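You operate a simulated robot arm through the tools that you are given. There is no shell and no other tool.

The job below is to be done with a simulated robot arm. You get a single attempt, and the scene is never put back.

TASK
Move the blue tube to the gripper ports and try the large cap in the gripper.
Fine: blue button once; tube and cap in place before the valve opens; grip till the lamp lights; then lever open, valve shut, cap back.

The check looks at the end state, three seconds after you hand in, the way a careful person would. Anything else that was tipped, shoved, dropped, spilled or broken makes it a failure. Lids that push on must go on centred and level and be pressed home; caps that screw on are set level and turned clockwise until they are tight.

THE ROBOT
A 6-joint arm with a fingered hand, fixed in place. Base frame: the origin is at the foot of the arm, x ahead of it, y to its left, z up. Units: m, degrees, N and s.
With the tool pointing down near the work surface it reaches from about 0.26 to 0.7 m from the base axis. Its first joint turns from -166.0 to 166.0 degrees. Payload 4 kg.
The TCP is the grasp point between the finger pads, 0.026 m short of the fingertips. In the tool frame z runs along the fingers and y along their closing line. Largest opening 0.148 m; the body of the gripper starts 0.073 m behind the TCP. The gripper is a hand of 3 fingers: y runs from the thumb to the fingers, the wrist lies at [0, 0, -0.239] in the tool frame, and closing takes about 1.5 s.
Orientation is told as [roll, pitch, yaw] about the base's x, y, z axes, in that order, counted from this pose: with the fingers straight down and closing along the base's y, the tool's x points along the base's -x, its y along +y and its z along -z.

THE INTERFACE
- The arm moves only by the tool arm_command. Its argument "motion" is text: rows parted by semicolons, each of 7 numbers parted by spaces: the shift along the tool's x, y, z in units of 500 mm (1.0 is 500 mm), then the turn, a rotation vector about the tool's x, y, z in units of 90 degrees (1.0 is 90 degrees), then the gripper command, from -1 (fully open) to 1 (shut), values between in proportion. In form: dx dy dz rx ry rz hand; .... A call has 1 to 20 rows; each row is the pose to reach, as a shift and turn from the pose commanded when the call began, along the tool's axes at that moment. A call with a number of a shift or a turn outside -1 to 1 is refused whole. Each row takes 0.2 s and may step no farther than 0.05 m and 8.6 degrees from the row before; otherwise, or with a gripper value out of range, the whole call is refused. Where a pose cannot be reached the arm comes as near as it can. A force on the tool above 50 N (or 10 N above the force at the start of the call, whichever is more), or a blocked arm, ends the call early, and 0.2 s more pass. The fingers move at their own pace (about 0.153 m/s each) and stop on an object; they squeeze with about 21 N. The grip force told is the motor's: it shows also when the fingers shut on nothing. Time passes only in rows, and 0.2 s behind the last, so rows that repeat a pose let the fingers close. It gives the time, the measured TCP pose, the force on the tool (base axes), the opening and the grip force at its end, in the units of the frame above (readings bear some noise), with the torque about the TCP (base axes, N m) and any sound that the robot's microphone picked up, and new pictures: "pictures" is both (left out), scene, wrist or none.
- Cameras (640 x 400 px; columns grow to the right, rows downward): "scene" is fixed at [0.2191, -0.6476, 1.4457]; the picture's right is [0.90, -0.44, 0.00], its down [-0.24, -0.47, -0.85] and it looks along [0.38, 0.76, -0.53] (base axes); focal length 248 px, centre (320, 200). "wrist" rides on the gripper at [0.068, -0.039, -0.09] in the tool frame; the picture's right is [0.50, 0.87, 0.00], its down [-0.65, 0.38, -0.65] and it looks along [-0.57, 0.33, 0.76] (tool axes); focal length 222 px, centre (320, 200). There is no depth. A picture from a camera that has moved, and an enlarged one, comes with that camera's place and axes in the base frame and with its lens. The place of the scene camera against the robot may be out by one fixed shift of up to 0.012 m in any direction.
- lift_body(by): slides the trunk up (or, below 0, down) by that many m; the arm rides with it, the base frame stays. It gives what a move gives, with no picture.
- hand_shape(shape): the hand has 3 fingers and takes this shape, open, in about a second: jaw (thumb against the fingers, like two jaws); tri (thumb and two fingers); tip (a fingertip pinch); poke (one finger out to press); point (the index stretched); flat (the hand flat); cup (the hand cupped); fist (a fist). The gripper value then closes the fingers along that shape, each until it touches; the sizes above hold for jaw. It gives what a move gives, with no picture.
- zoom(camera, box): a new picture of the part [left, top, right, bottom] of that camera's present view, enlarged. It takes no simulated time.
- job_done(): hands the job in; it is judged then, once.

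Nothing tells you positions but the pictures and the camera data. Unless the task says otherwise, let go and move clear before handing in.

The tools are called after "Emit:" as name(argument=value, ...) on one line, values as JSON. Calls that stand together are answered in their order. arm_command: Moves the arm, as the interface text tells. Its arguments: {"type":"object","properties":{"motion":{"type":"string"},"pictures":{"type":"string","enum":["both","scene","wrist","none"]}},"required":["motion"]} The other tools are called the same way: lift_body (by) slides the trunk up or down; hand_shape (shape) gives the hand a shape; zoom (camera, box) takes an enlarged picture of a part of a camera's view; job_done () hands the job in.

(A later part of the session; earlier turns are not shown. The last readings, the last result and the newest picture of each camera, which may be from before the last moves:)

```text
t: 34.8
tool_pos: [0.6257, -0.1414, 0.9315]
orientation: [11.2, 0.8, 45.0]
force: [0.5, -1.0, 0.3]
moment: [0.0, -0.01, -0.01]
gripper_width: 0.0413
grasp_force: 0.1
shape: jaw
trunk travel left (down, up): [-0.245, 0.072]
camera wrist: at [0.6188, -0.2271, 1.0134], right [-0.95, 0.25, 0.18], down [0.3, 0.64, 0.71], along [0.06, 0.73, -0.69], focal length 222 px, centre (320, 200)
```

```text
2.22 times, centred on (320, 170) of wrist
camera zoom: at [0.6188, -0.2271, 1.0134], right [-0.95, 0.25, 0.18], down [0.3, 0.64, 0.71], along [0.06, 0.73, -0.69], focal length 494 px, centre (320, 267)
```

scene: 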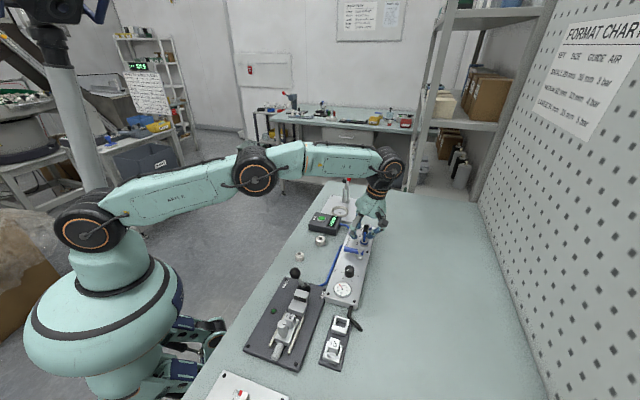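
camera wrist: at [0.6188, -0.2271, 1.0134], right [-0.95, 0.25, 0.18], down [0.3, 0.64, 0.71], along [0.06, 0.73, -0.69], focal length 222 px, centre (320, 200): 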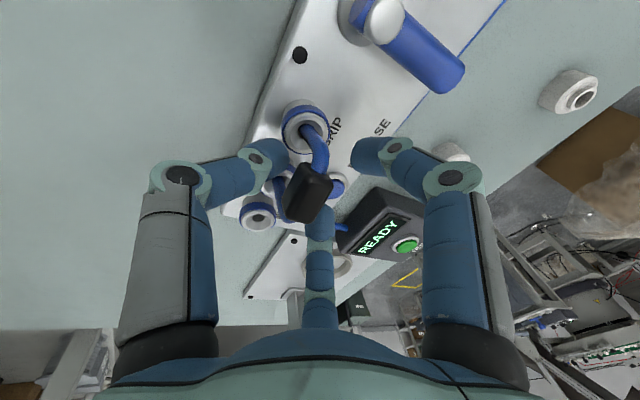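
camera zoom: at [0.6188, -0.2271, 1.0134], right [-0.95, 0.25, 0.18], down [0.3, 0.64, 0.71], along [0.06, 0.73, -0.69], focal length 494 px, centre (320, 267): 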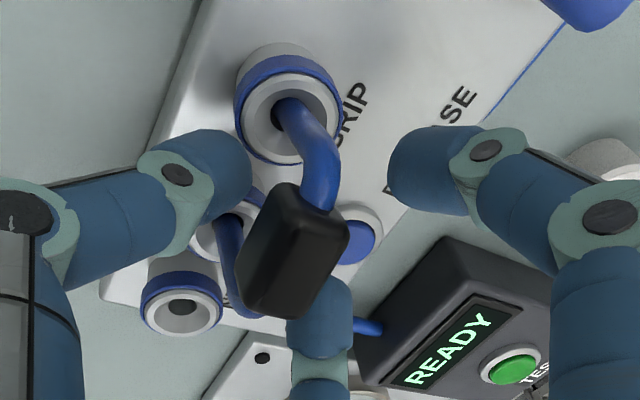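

The tube stands in GRIP and AIR by itself. I'm opening fully and rising clear to inspect it.

Emit:
arm_command(motion="0 0 0 0 0 0 0; 0 0 0 0 0 0 -0.6; 0 0 0 0 0 0 -1; 0 0.01 -0.05 0 0 0 -1; 0 0.021 -0.104 0 0 0 -1; 0 0.0313 -0.157 0 0 0 -1; 0 0.0313 -0.157 0 0 0 -1", pictures="both")

Emit:
zoom(camera="scene", box=[340, 205, 390, 250])

Emit:
zoom(camera="wrist", box=[250, 50, 390, 230])

```text
t: 36.4
tool_pos: [0.6204, -0.1389, 1.0113]
orientation: [11.3, 0.8, 45.0]
force: [-0.1, 0.0, -0.1]
moment: [0.01, 0.02, -0.02]
gripper_width: 0.1479
grasp_force: 0.0
shape: jaw
out of reach, approached as far as the arm can: row 6, 7
trunk travel left (down, up): [-0.245, 0.072]
camera wrist: at [0.6129, -0.2246, 1.0919], right [-0.95, 0.25, 0.18], down [0.3, 0.64, 0.71], along [0.06, 0.73, -0.69], focal length 222 px, centre (320, 200)
```

scene: 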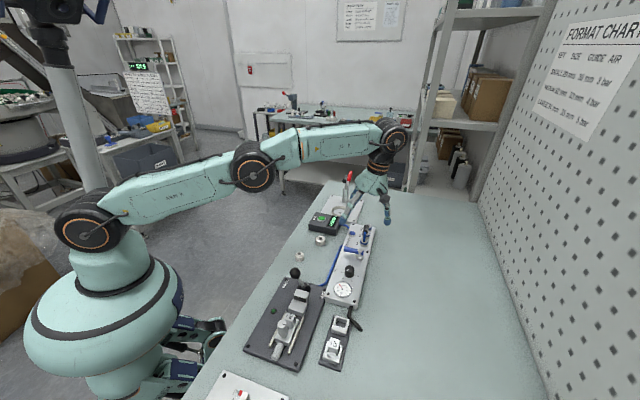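
wrist: 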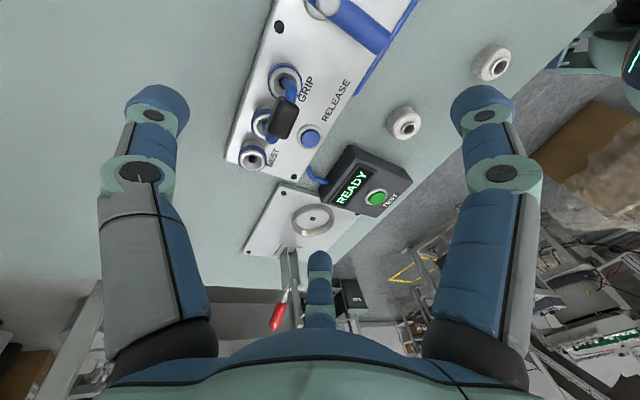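

```text
8.89 times, centred on (365, 228) of scene
camera zoom: at [0.2191, -0.6476, 1.4457], right [0.9, -0.44, 0.0], down [-0.24, -0.47, -0.85], along [0.38, 0.76, -0.53], focal length 2206 px, centre (-80, -44)
```

zoom: 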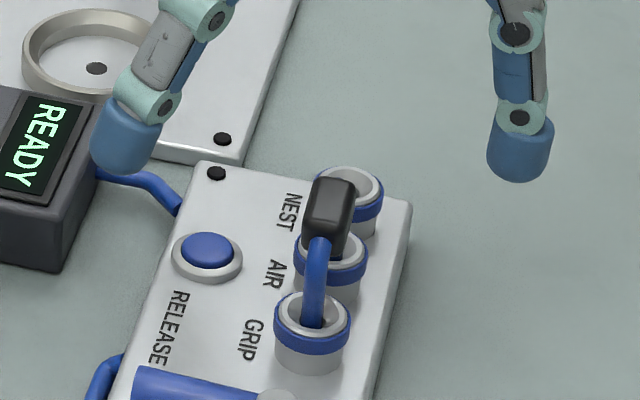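

```text
2.22 times, centred on (320, 140) of wrist
camera zoom: at [0.6129, -0.2246, 1.0919], right [-0.95, 0.25, 0.18], down [0.3, 0.64, 0.71], along [0.06, 0.73, -0.69], focal length 494 px, centre (320, 333)
```

zoom: 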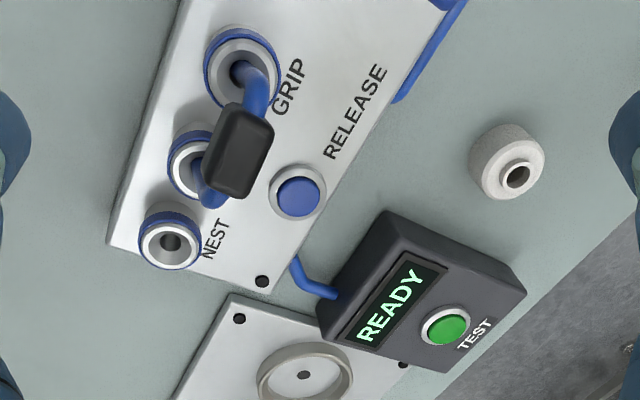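

The tube stands in GRIP and AIR but looks a bit crooked. I'm zooming in closely to judge its lean and depth.

Emit:
zoom(camera="wrist", box=[250, 60, 320, 130])

Emit:
zoom(camera="scene", box=[352, 215, 382, 245])

```text
5.71 times, centred on (285, 95) of wrist
camera zoom: at [0.6129, -0.2246, 1.0919], right [-0.95, 0.25, 0.18], down [0.3, 0.64, 0.71], along [0.06, 0.73, -0.69], focal length 1269 px, centre (520, 800)
```

zoom: 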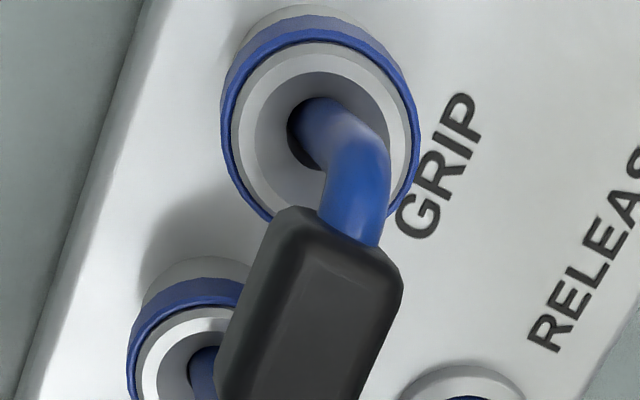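

```text
13.33 times, centred on (367, 230) of scene
camera zoom: at [0.2191, -0.6476, 1.4457], right [0.9, -0.44, 0.0], down [-0.24, -0.47, -0.85], along [0.38, 0.76, -0.53], focal length 3310 px, centre (-307, -200)
```

zoom: 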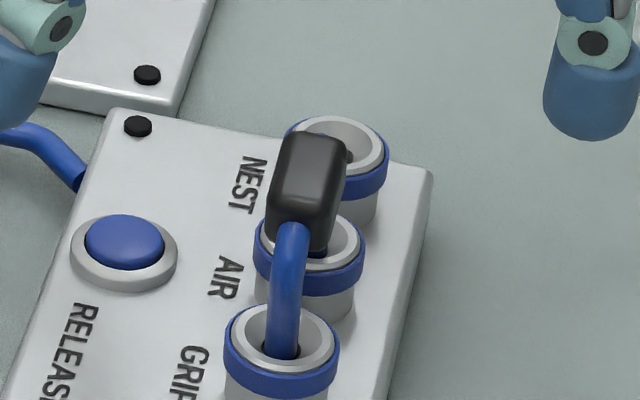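

I'm not sure of the tube's tilt and depth from here. I'm levelling the hand and moving round to look at it square-on from the robot side.

Emit:
arm_command(motion="-0.003 0.052 0.001 0.03 -0.002 0 -1; -0.006 0.104 0.002 0.06 -0.004 0 -1; -0.009 0.156 0.0025 0.09 -0.007 0 -1; -0.0128 0.2084 0.003 0.1256 -0.0089 0 -1", pictures="none")

Emit:
arm_command(motion="0 0 0 0 0 0.083 -1; 0 0 0 0 0 0.167 -1; 0 0 0 0 0 0.25 -1; 0 0 0 0 0 0.333 -1; 0 0 0 0 0 0.417 -1; 0 0 0 0 0 0.5 -1; 0 0 0 0 0 0.583 -1; 0 0 0 0 0 0.667 -1", pictures="none")

Emit:
arm_command(motion="0 0 0 0 0 0.083 -1; 0 0 0 0 0 0.167 -1; 0 0 0 0 0 0.25 -1; 0 0 0 0 0 0.333 -1; 0 0 0 0 0 0.417 -1; 0 0 0 0 0 0.5 -1; 0 0 0 0 0 0.583 -1; 0 0 0 0 0 0.667 -1", pictures="both")

```text
t: 37.4
tool_pos: [0.5508, -0.061, 1.0301]
orientation: [-0.1, -0.1, 44.9]
force: [-0.9, 0.1, 0.4]
moment: [-0.02, -0.02, 0.0]
gripper_width: 0.1479
grasp_force: 0.1
shape: jaw
trunk travel left (down, up): [-0.245, 0.072]
```

```text
t: 39.1
tool_pos: [0.5516, -0.0625, 1.0294]
orientation: [-0.1, -0.1, -15.2]
force: [0.0, 0.1, -0.4]
moment: [0.01, -0.01, 0.02]
gripper_width: 0.1478
grasp_force: 0.1
shape: jaw
trunk travel left (down, up): [-0.245, 0.072]
```

```text
t: 41.0
tool_pos: [0.5519, -0.0634, 1.0285]
orientation: [0.0, 0.0, -75.4]
force: [-0.1, -0.2, 0.0]
moment: [-0.02, -0.01, 0.01]
gripper_width: 0.1478
grasp_force: 0.0
shape: jaw
trunk travel left (down, up): [-0.245, 0.072]
camera wrist: at [0.4973, -0.0058, 1.1191], right [0.71, 0.7, 0.0], down [0.53, -0.54, 0.65], along [0.46, -0.46, -0.76], focal length 222 px, centre (320, 200)
```

scene: 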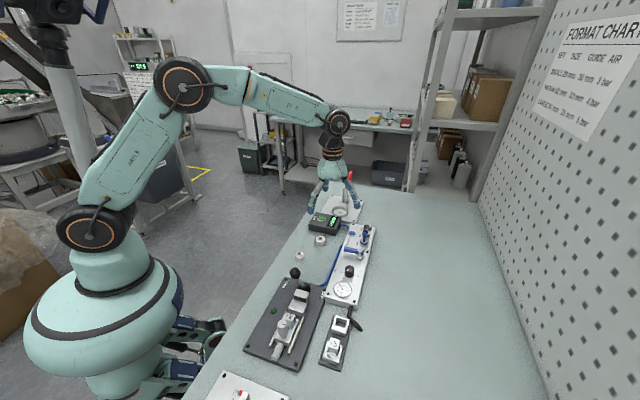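
wrist: 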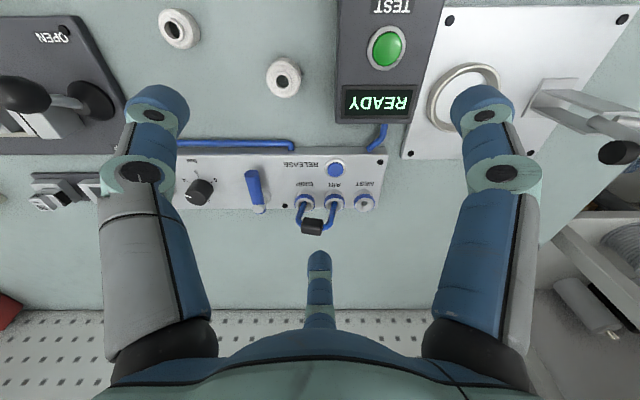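

Emit:
zoom(camera="wrist", box=[270, 170, 390, 250])

Emit:
zoom(camera="wrist", box=[290, 180, 350, 240])

Emit:
zoom(camera="scene", box=[352, 215, 382, 245])

```text
5.00 times, centred on (330, 210) of wrist
camera zoom: at [0.4973, -0.0058, 1.1191], right [0.71, 0.7, 0.0], down [0.53, -0.54, 0.65], along [0.46, -0.46, -0.76], focal length 1111 px, centre (270, 150)
```

zoom: 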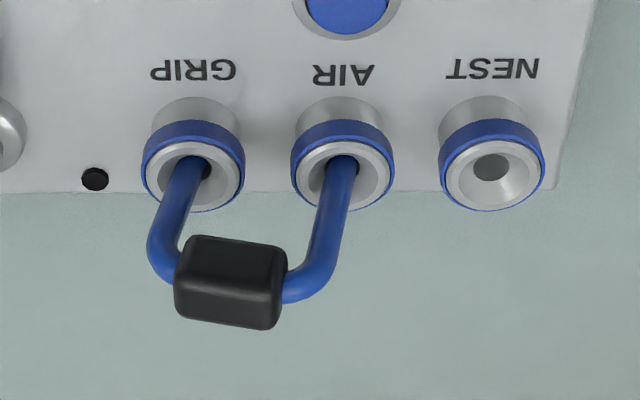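

```text
6.67 times, centred on (320, 210) of wrist
camera zoom: at [0.4973, -0.0058, 1.1191], right [0.71, 0.7, 0.0], down [0.53, -0.54, 0.65], along [0.46, -0.46, -0.76], focal length 1481 px, centre (320, 133)
```

zoom: 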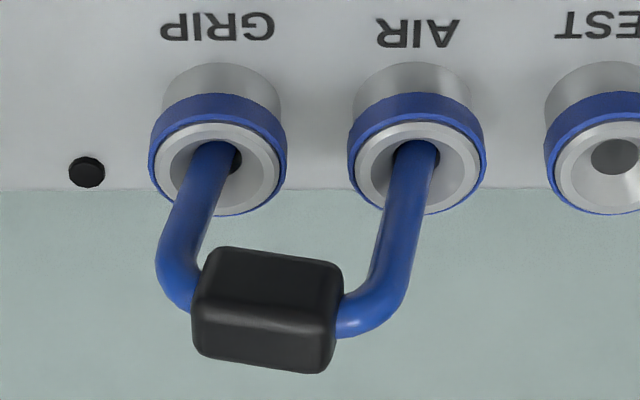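

```text
13.33 times, centred on (367, 230) of scene
camera zoom: at [0.2191, -0.6476, 1.4457], right [0.9, -0.44, 0.0], down [-0.24, -0.47, -0.85], along [0.38, 0.76, -0.53], focal length 3310 px, centre (-307, -200)
```

zoom: 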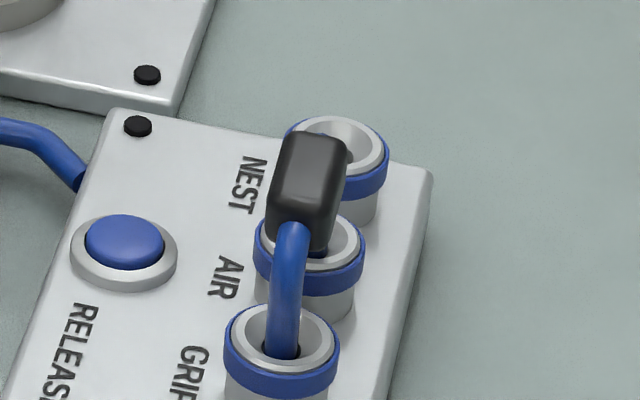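

Now it's clear: both legs are in GRIP and AIR at about the right depth, but the U leans about 9° toward the GRIP end, so the AIR leg is riding high. I'm taking the poke shape and going above the AIR end of the block to press it down level.

Emit:
hand_shape(shape="poke")

Emit:
arm_command(motion="-0.0513 0.0306 0.006 0 0 0 -1; -0.1026 0.0611 0.012 0 0 0 -1; -0.1539 0.0917 0.018 0 0 0 -1; -0.2052 0.1222 0.024 0 0 0 -1", pictures="both")

Emit:
zoom(camera="wrist", box=[240, 90, 400, 230])

Emit:
zoom(camera="scene", box=[345, 195, 395, 245])

```text
t: 41.9
tool_pos: [0.5514, -0.0611, 1.0302]
orientation: [0.1, 0.0, -75.1]
force: [0.1, 0.4, 0.4]
moment: [0.02, 0.0, 0.0]
gripper_width: 0.0002
grasp_force: 0.0
shape: poke
trunk travel left (down, up): [-0.245, 0.072]
```

```text
t: 42.9
tool_pos: [0.6377, -0.147, 1.0177]
orientation: [0.0, 0.0, -75.0]
force: [0.1, -0.2, 0.0]
moment: [0.02, -0.02, 0.01]
gripper_width: 0.0
grasp_force: 0.0
shape: poke
trunk travel left (down, up): [-0.245, 0.072]
camera wrist: at [0.5831, -0.0902, 1.1067], right [0.71, 0.71, 0.0], down [0.53, -0.54, 0.65], along [0.46, -0.46, -0.76], focal length 222 px, centre (320, 200)
```

scene: 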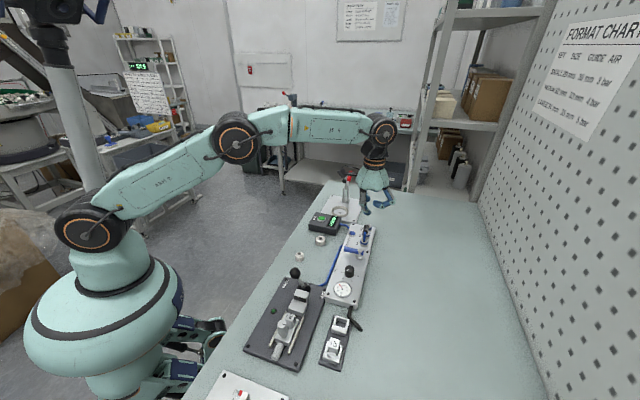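
wrist: 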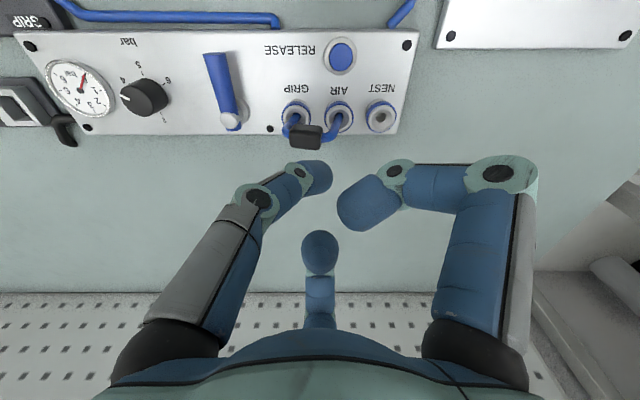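

```text
2.86 times, centred on (320, 160) of wrist
camera zoom: at [0.5831, -0.0902, 1.1067], right [0.71, 0.71, 0.0], down [0.53, -0.54, 0.65], along [0.46, -0.46, -0.76], focal length 635 px, centre (320, 314)
```

zoom: 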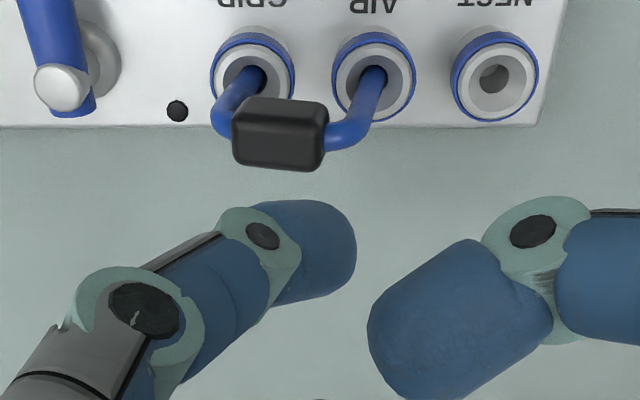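

```text
8.00 times, centred on (370, 220) of scene
camera zoom: at [0.2191, -0.6476, 1.4457], right [0.9, -0.44, 0.0], down [-0.24, -0.47, -0.85], along [0.38, 0.76, -0.53], focal length 1986 px, centre (-80, 40)
```

zoom: 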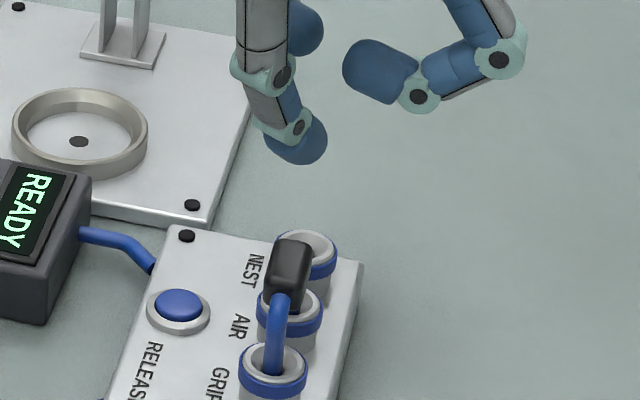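

The poke tip is over the AIR end of the block. I'm descending and pressing gently.

Emit:
arm_command(motion="0 0 0.03 0 0 0 -1; 0 0 0.06 0 0 0 -1; 0 0 0.072 0 0 0 -1; 0 0 0.078 0 0 0 -1; 0 0 0.082 0 0 0 -1; 0 0 0.086 0 0 0 -1", pictures="both")

Emit:
zoom(camera="wrist", box=[240, 90, 400, 230])

Emit:
zoom(camera="scene", box=[345, 205, 385, 245])

```text
t: 44.2
tool_pos: [0.6366, -0.146, 0.9765]
orientation: [0.1, 0.0, -75.1]
force: [-0.1, 0.9, 3.9]
moment: [0.0, -0.03, 0.0]
gripper_width: 0.0001
grasp_force: 0.0
shape: poke
trunk travel left (down, up): [-0.245, 0.072]
camera wrist: at [0.5825, -0.0892, 1.0647], right [0.71, 0.71, 0.0], down [0.53, -0.54, 0.66], along [0.46, -0.46, -0.76], focal length 222 px, centre (320, 200)
```

scene: 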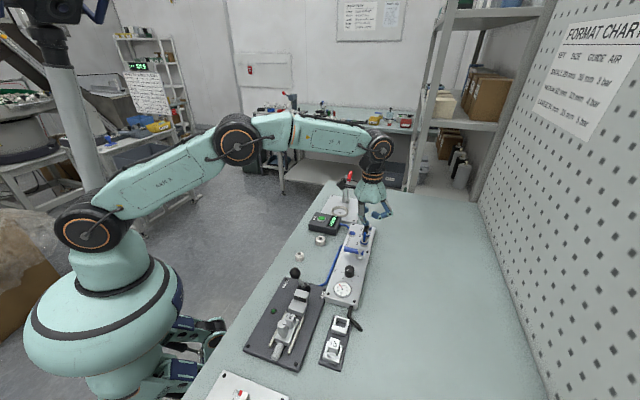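
wrist: 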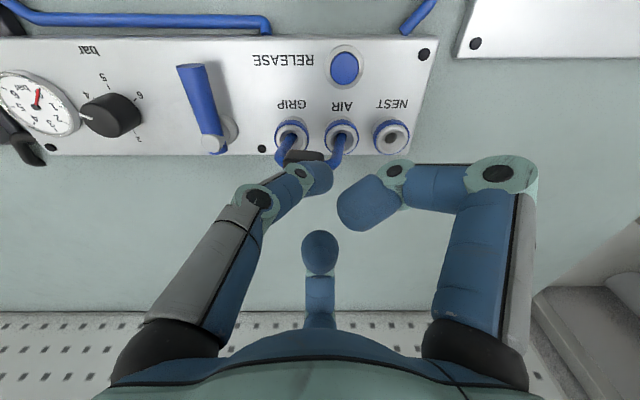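

```text
2.86 times, centred on (320, 160) of wrist
camera zoom: at [0.5825, -0.0892, 1.0647], right [0.71, 0.71, 0.0], down [0.53, -0.54, 0.66], along [0.46, -0.46, -0.76], focal length 635 px, centre (320, 314)
```

zoom: 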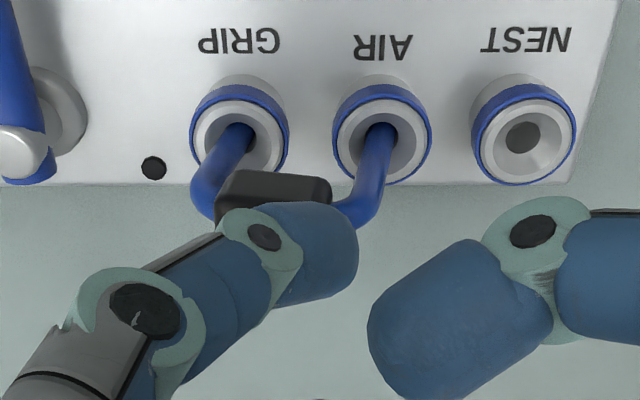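

```text
10.00 times, centred on (365, 225) of scene
camera zoom: at [0.2191, -0.6476, 1.4457], right [0.9, -0.44, 0.0], down [-0.24, -0.47, -0.85], along [0.38, 0.76, -0.53], focal length 2482 px, centre (-130, -50)
```

zoom: 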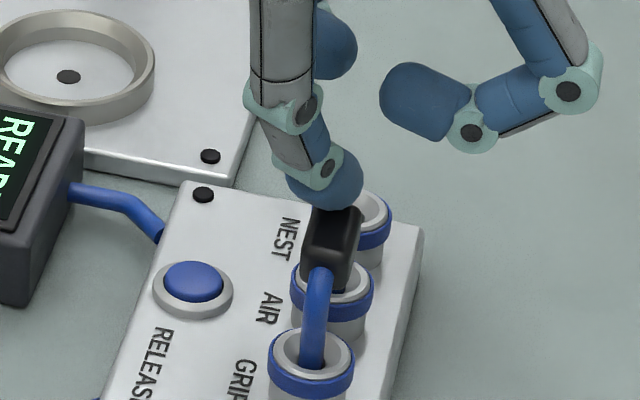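

I have light contact at 4 N. I'm pressing further down and easing toward the AIR end to bring the tube upright.

Emit:
arm_command(motion="0.001 0.0017 0.002 0 0 0 -1; 0.002 0.0035 0.004 0 0 0 -1; 0.003 0.0052 0.006 0 0 0 -1; 0.004 0.0069 0.008 0 0 0 -1; 0.005 0.0087 0.01 0 0 0 -1; 0.006 0.0104 0.012 0 0 0 -1", pictures="both")

Emit:
zoom(camera="wrist", box=[240, 90, 400, 230])

Emit:
zoom(camera="scene", box=[345, 205, 385, 245])

```text
t: 45.6
tool_pos: [0.6376, -0.143, 0.9725]
orientation: [0.2, -0.2, -75.2]
force: [-11.9, -11.9, 36.5]
moment: [-0.37, 0.14, -0.03]
gripper_width: 0.0
grasp_force: 0.0
shape: poke
trunk travel left (down, up): [-0.245, 0.072]
camera wrist: at [0.5832, -0.0868, 1.062], right [0.71, 0.71, 0.0], down [0.53, -0.54, 0.66], along [0.47, -0.46, -0.75], focal length 222 px, centre (320, 200)
```

scene: 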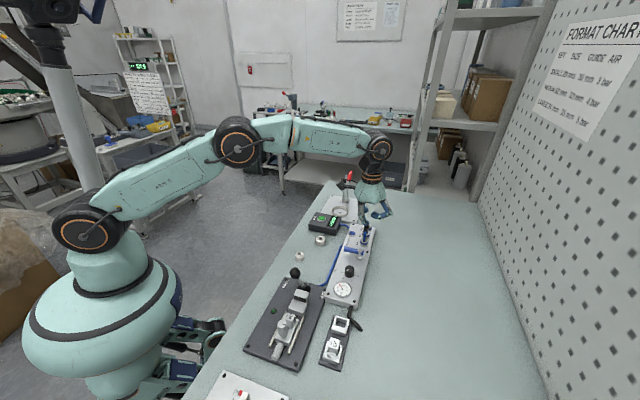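
wrist: 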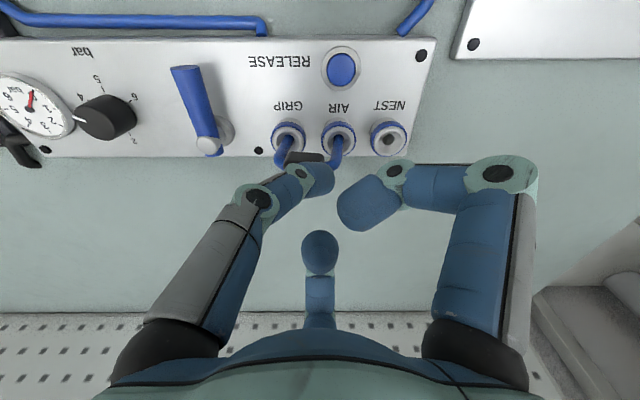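

```text
2.86 times, centred on (320, 160) of wrist
camera zoom: at [0.5832, -0.0868, 1.062], right [0.71, 0.71, 0.0], down [0.53, -0.54, 0.66], along [0.47, -0.46, -0.75], focal length 635 px, centre (320, 314)
```

zoom: 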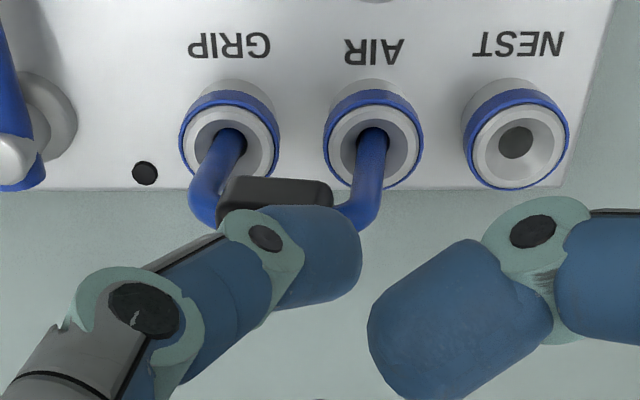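

```text
10.00 times, centred on (365, 225) of scene
camera zoom: at [0.2191, -0.6476, 1.4457], right [0.9, -0.44, 0.0], down [-0.24, -0.47, -0.85], along [0.38, 0.76, -0.53], focal length 2482 px, centre (-130, -50)
```

zoom: 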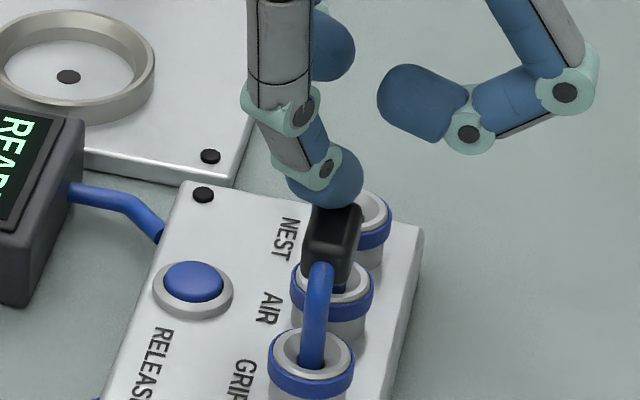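

It's jamming at 36 N without moving, so I'm backing off to look again.

Emit:
arm_command(motion="0 0 -0.01 0 0 0 -1; 0 0 -0.05 0 0 0 -1; 0.05 -0.03 -0.09 0 0 0 -1; 0.12 -0.06 -0.1 0 0 0 -1; 0.18 -0.1 -0.1 0 0 0 -1", pictures="both")

Emit:
zoom(camera="wrist", box=[270, 120, 390, 220])

Emit:
zoom(camera="scene", box=[352, 215, 382, 245])

```text
t: 46.9
tool_pos: [0.5698, -0.0662, 1.0192]
orientation: [0.2, -0.1, -75.1]
force: [-1.1, -0.3, 0.0]
moment: [0.02, 0.0, 0.0]
gripper_width: 0.0002
grasp_force: 0.1
shape: poke
trunk travel left (down, up): [-0.245, 0.072]
camera wrist: at [0.515, -0.0096, 1.1092], right [0.71, 0.71, 0.0], down [0.53, -0.54, 0.65], along [0.46, -0.46, -0.76], focal length 222 px, centre (320, 200)
```

scene: 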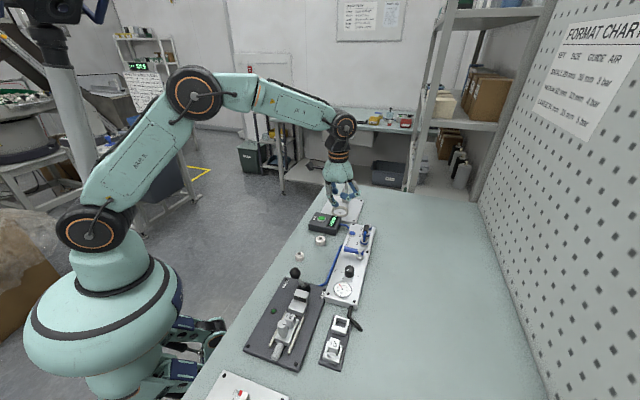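
wrist: 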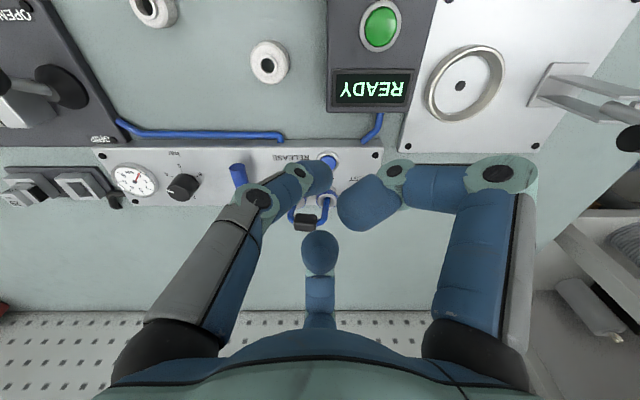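

```text
4.00 times, centred on (330, 170) of wrist
camera zoom: at [0.515, -0.0096, 1.1092], right [0.71, 0.71, 0.0], down [0.53, -0.54, 0.65], along [0.46, -0.46, -0.76], focal length 888 px, centre (280, 320)
```

zoom: 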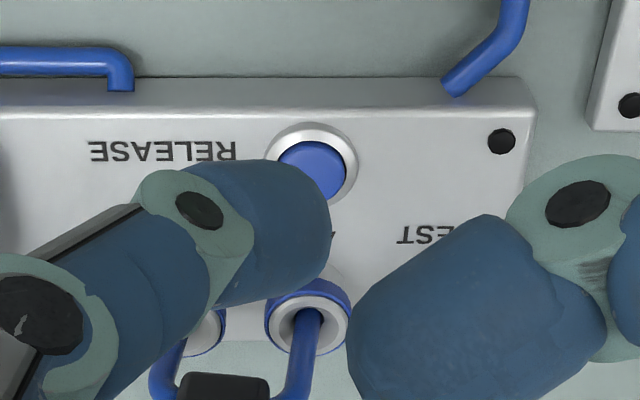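

```text
13.33 times, centred on (367, 230) of scene
camera zoom: at [0.2191, -0.6476, 1.4457], right [0.9, -0.44, 0.0], down [-0.24, -0.47, -0.85], along [0.38, 0.76, -0.53], focal length 3310 px, centre (-307, -200)
```

zoom: 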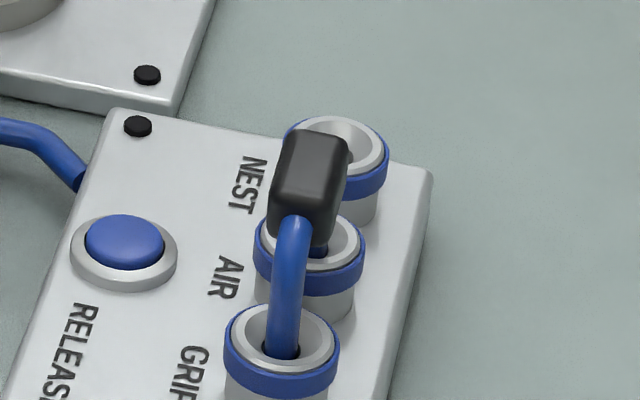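

Emit:
hand_shape(shape="jaw")

Emit:
zoom(camera="wrist", box=[270, 180, 360, 250])

```text
t: 47.8
tool_pos: [0.5698, -0.0675, 1.0187]
orientation: [0.2, -0.1, -75.0]
force: [0.4, 0.3, -0.1]
moment: [0.03, -0.01, 0.0]
gripper_width: 0.1478
grasp_force: 0.0
shape: jaw
trunk travel left (down, up): [-0.245, 0.072]
```

```text
5.71 times, centred on (315, 215) of wrist
camera zoom: at [0.5161, -0.0106, 1.1089], right [0.71, 0.71, 0.0], down [0.53, -0.54, 0.65], along [0.46, -0.46, -0.76], focal length 1269 px, centre (349, 114)
```

zoom: 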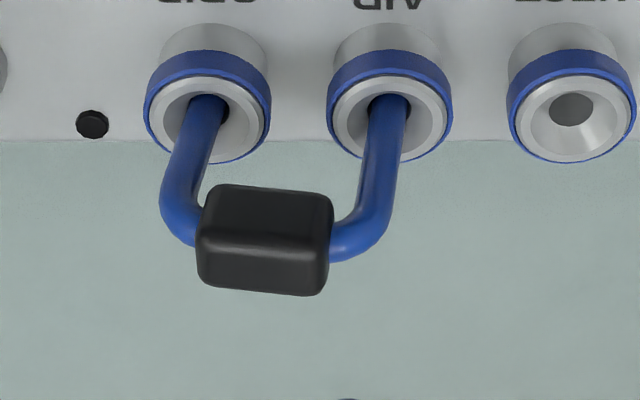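

The last press helped: the lean is down to about 4°. I'll now grip the block properly with the fingertips at block height, which lets me straighten it and push it home.

Emit:
arm_command(motion="-0.0488 0.0198 0 0 0 -0.083 -1; -0.0976 0.0396 0 0 0 -0.167 -1; -0.1464 0.0594 0.02 0 0 -0.25 -1; -0.1952 0.0792 0.038 0 0 -0.333 -1; -0.1952 0.0792 0.038 0 0 -0.333 -1", pictures="both")

Emit:
zoom(camera="wrist", box=[240, 60, 400, 220])

Emit:
zoom(camera="scene", box=[335, 185, 395, 245])

```text
t: 49.0
tool_pos: [0.6335, -0.1514, 0.9993]
orientation: [0.0, -0.1, -45.1]
force: [0.0, -0.2, 0.2]
moment: [-0.01, -0.02, 0.0]
gripper_width: 0.1478
grasp_force: 0.0
shape: jaw
trunk travel left (down, up): [-0.245, 0.072]
camera wrist: at [0.5584, -0.1297, 1.0888], right [0.26, 0.97, 0.0], down [0.73, -0.2, 0.65], along [0.63, -0.17, -0.76], focal length 222 px, centre (320, 200)
```

scene: 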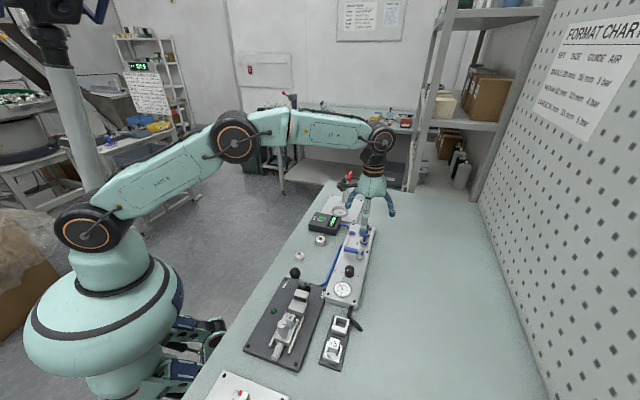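
wrist: 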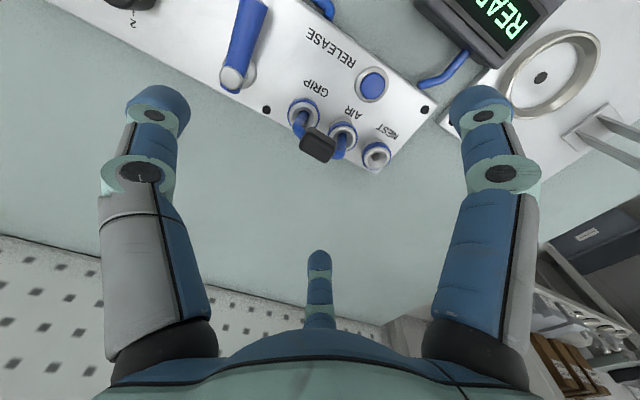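

```text
2.50 times, centred on (320, 140) of wrist
camera zoom: at [0.5584, -0.1297, 1.0888], right [0.26, 0.97, 0.0], down [0.73, -0.2, 0.65], along [0.63, -0.17, -0.76], focal length 555 px, centre (320, 350)
```

zoom: 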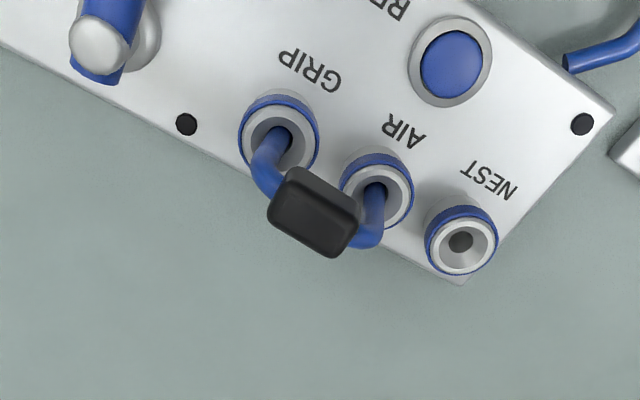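

```text
6.67 times, centred on (365, 215) of scene
camera zoom: at [0.2191, -0.6476, 1.4457], right [0.9, -0.44, 0.0], down [-0.24, -0.47, -0.85], along [0.38, 0.76, -0.53], focal length 1655 px, centre (20, 100)
```

zoom: 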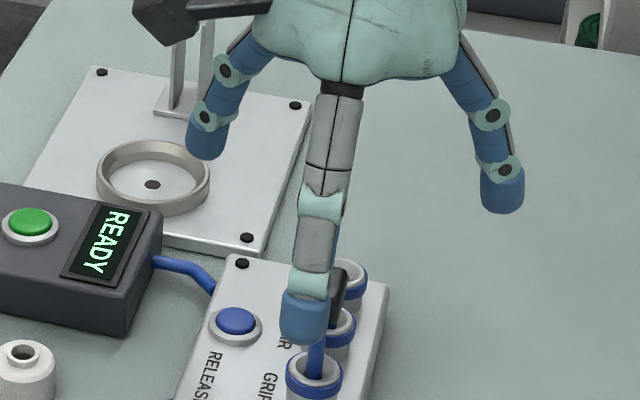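

The hand is centred over the block with the thumb on the GRIP side. I'm lowering to put the fingertips at block height and half closing.

Emit:
arm_command(motion="0 0 0.04 0 0 0 -1; 0 0 0.074 0 0 0 -1; 0 0 0.074 0 0 0 -0.3; 0 0 0.074 0 0 0 0.3; 0 0 0.074 0 0 0 0.3; 0 0 0.074 0 0 0 0.3", pictures="both")

Emit:
zoom(camera="wrist", box=[240, 90, 400, 250])

Emit:
zoom(camera="scene", box=[340, 195, 390, 245])

```text
t: 50.4
tool_pos: [0.6332, -0.1515, 0.9622]
orientation: [0.0, 0.0, -45.1]
force: [0.4, -0.1, -0.4]
moment: [-0.03, -0.01, 0.01]
gripper_width: 0.0523
grasp_force: 0.1
shape: jaw
trunk travel left (down, up): [-0.245, 0.072]
camera wrist: at [0.5581, -0.1298, 1.0527], right [0.26, 0.97, 0.0], down [0.73, -0.2, 0.65], along [0.63, -0.17, -0.76], focal length 222 px, centre (320, 200)
```

scene: 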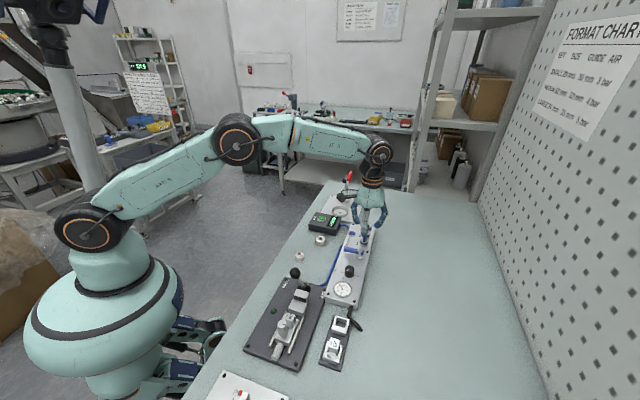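
wrist: 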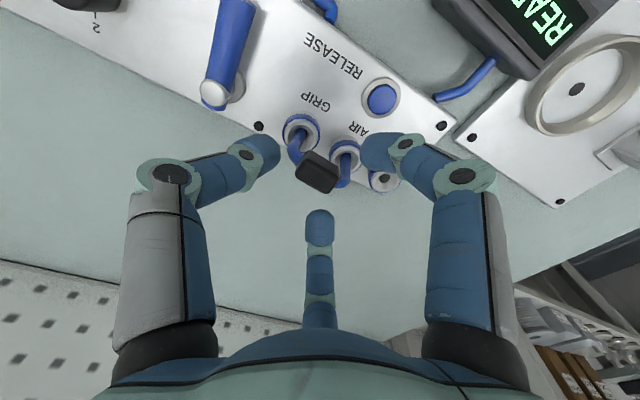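

```text
2.50 times, centred on (320, 170) of wrist
camera zoom: at [0.5581, -0.1298, 1.0527], right [0.26, 0.97, 0.0], down [0.73, -0.2, 0.65], along [0.63, -0.17, -0.76], focal length 555 px, centre (320, 275)
```

zoom: 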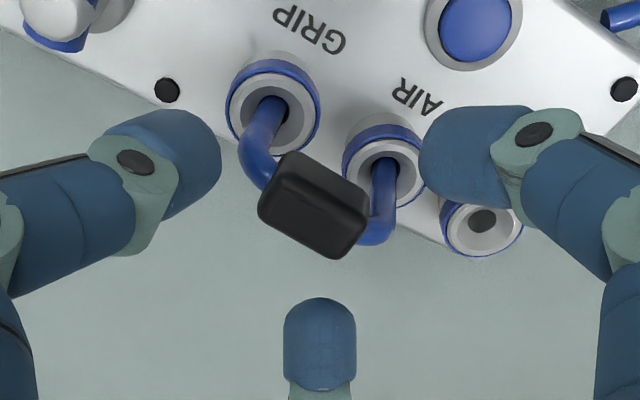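

```text
8.00 times, centred on (365, 220) of scene
camera zoom: at [0.2191, -0.6476, 1.4457], right [0.9, -0.44, 0.0], down [-0.24, -0.47, -0.85], along [0.38, 0.76, -0.53], focal length 1986 px, centre (-40, 40)
```

zoom: 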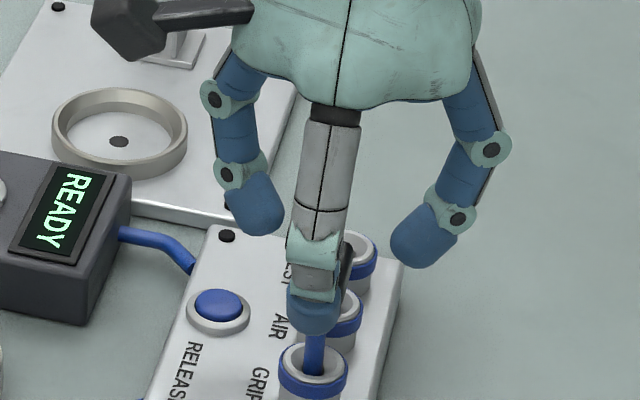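

Emit:
arm_command(motion="0 0 0 0 0 0 0.45; 0 0 0 0 0 0 0.6; 0 0 0 0 0 0 0.75; 0 0 0 0 0 0 0.9; 0 0 0 0 0 0 1; 0 0 0 0 0 0 1; 0 0 0 0 0 0 1", pictures="both")

Emit:
zoom(camera="wrist", box=[240, 90, 400, 250])

Emit:
zoom(camera="scene", box=[340, 195, 390, 245])

```text
t: 52.0
tool_pos: [0.6327, -0.1513, 0.9637]
orientation: [0.0, 0.0, -45.1]
force: [-2.6, -3.2, -1.5]
moment: [-0.15, 0.13, 0.03]
gripper_width: 0.0183
grasp_force: 21.1
shape: jaw
trunk travel left (down, up): [-0.245, 0.072]
camera wrist: at [0.5579, -0.1301, 1.0528], right [0.26, 0.97, 0.0], down [0.73, -0.2, 0.65], along [0.63, -0.17, -0.76], focal length 222 px, centre (320, 200)
```

scene: 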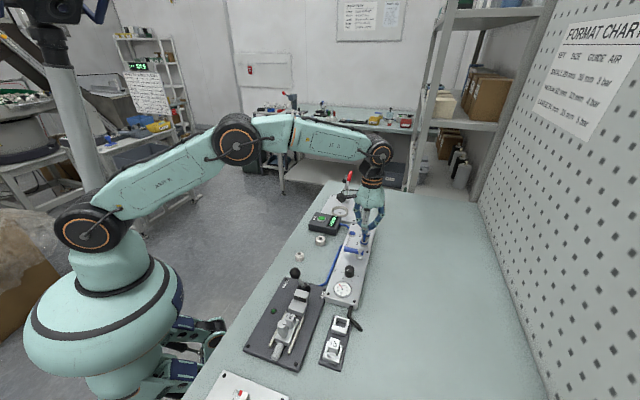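
wrist: 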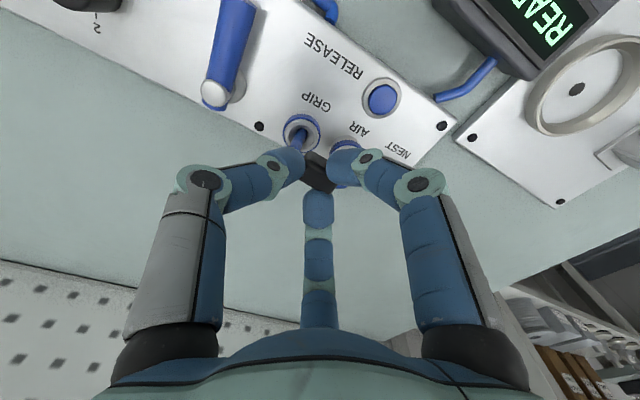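

```text
2.50 times, centred on (320, 170) of wrist
camera zoom: at [0.5579, -0.1301, 1.0528], right [0.26, 0.97, 0.0], down [0.73, -0.2, 0.65], along [0.63, -0.17, -0.76], focal length 555 px, centre (320, 275)
```

zoom: 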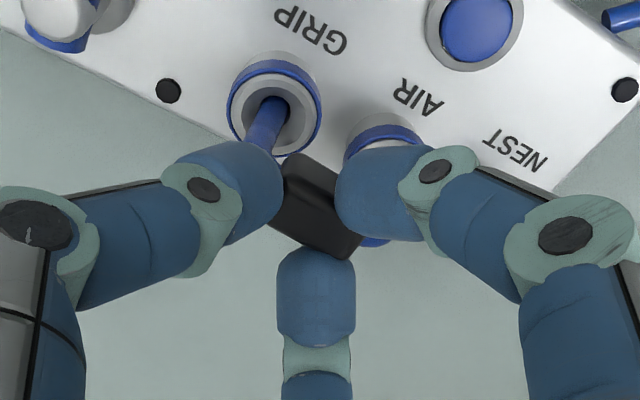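

```text
8.00 times, centred on (365, 220) of scene
camera zoom: at [0.2191, -0.6476, 1.4457], right [0.9, -0.44, 0.0], down [-0.24, -0.47, -0.85], along [0.38, 0.76, -0.53], focal length 1986 px, centre (-40, 40)
```

zoom: 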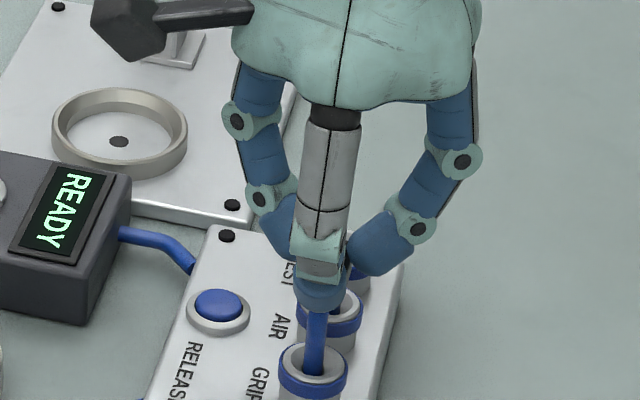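

The block is now firmly gripped at 18 mm. I'm easing it about 4 mm toward AIR to stand it upright, then pushing down.

Emit:
arm_command(motion="0 0.003 0 0 0 0 1; 0 0.006 0 0 0 0 1; 0 0.009 0 0 0 0 1; 0 0.009 0 0 0 0 1", pictures="wrist")

Emit:
zoom(camera="wrist", box=[240, 90, 400, 250])

Emit:
zoom(camera="scene", box=[345, 205, 385, 245])

```text
t: 53.0
tool_pos: [0.635, -0.1502, 0.9634]
orientation: [0.1, -0.1, -45.2]
force: [-9.1, -8.0, 3.7]
moment: [-0.26, 0.29, -0.01]
gripper_width: 0.0188
grasp_force: 20.8
shape: jaw
trunk travel left (down, up): [-0.245, 0.072]
camera wrist: at [0.5603, -0.128, 1.0529], right [0.26, 0.97, 0.0], down [0.73, -0.2, 0.66], along [0.63, -0.17, -0.76], focal length 222 px, centre (320, 200)
```

wrist: 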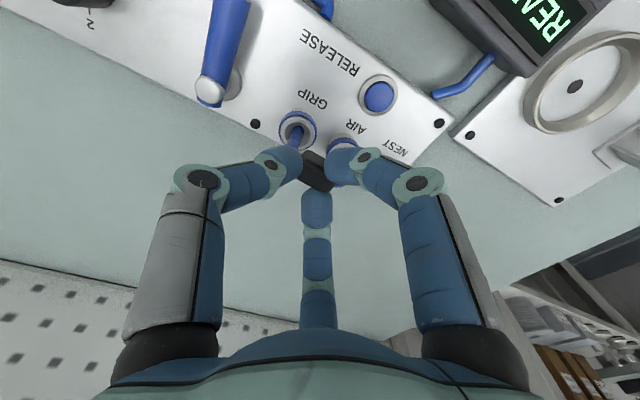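

```text
2.50 times, centred on (320, 170) of wrist
camera zoom: at [0.5603, -0.128, 1.0529], right [0.26, 0.97, 0.0], down [0.73, -0.2, 0.66], along [0.63, -0.17, -0.76], focal length 555 px, centre (320, 275)
```

zoom: 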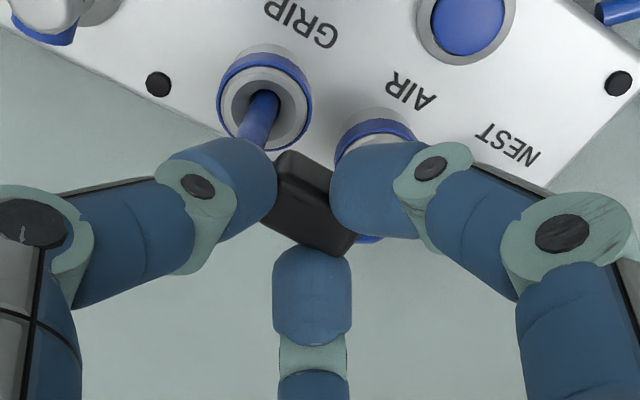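

```text
10.00 times, centred on (365, 225) of scene
camera zoom: at [0.2191, -0.6476, 1.4457], right [0.9, -0.44, 0.0], down [-0.24, -0.47, -0.85], along [0.38, 0.76, -0.53], focal length 2482 px, centre (-130, -50)
```

zoom: 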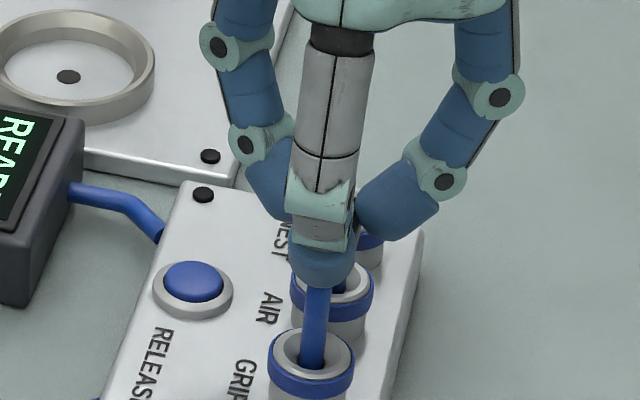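

The tube resists at 12 N sideways, so it's binding. I'm lifting it straight out, now that it's well gripped, to check that the legs are vertical before putting it in again.

Emit:
arm_command(motion="0 -0.004 0 0 0 0 1; 0 -0.004 -0.01 0 0 0 1; 0 -0.004 -0.02 0 0 0 1; 0 -0.004 -0.04 0 0 0 1; 0 -0.004 -0.06 0 0 0 1; 0 -0.004 -0.08 0 0 0 1; 0 -0.004 -0.09 0 0 0 1", pictures="both")

Emit:
zoom(camera="wrist", box=[240, 70, 400, 230])

Emit:
zoom(camera="scene", box=[345, 200, 385, 240])

```text
t: 54.5
tool_pos: [0.6358, -0.1496, 1.0079]
orientation: [0.1, -0.1, -45.1]
force: [0.3, -0.9, -0.1]
moment: [0.0, -0.01, 0.01]
gripper_width: 0.014
grasp_force: 20.6
shape: jaw
trunk travel left (down, up): [-0.245, 0.072]
camera wrist: at [0.5603, -0.1285, 1.0975], right [0.26, 0.97, 0.0], down [0.73, -0.2, 0.65], along [0.63, -0.17, -0.76], focal length 222 px, centre (320, 200)
```

scene: 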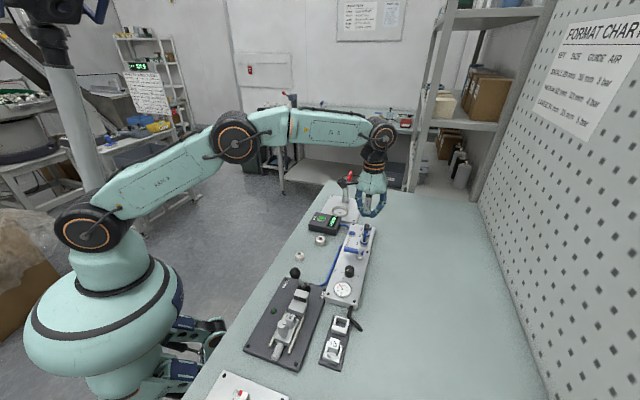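
wrist: 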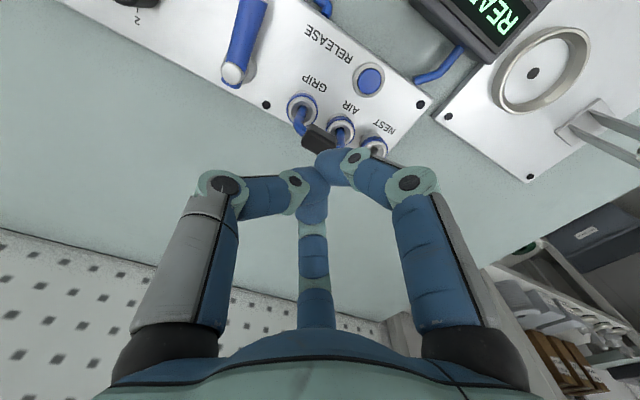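

```text
2.50 times, centred on (320, 150) of wrist
camera zoom: at [0.5603, -0.1285, 1.0975], right [0.26, 0.97, 0.0], down [0.73, -0.2, 0.65], along [0.63, -0.17, -0.76], focal length 555 px, centre (320, 325)
```

zoom: 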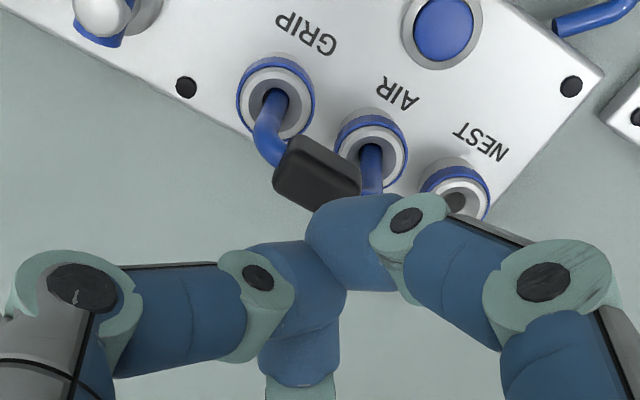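

```text
10.00 times, centred on (365, 220) of scene
camera zoom: at [0.2191, -0.6476, 1.4457], right [0.9, -0.44, 0.0], down [-0.24, -0.47, -0.85], along [0.38, 0.76, -0.53], focal length 2482 px, centre (-130, 0)
```

zoom: 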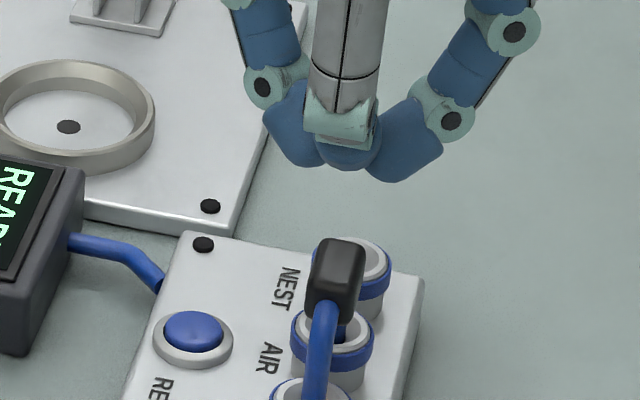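

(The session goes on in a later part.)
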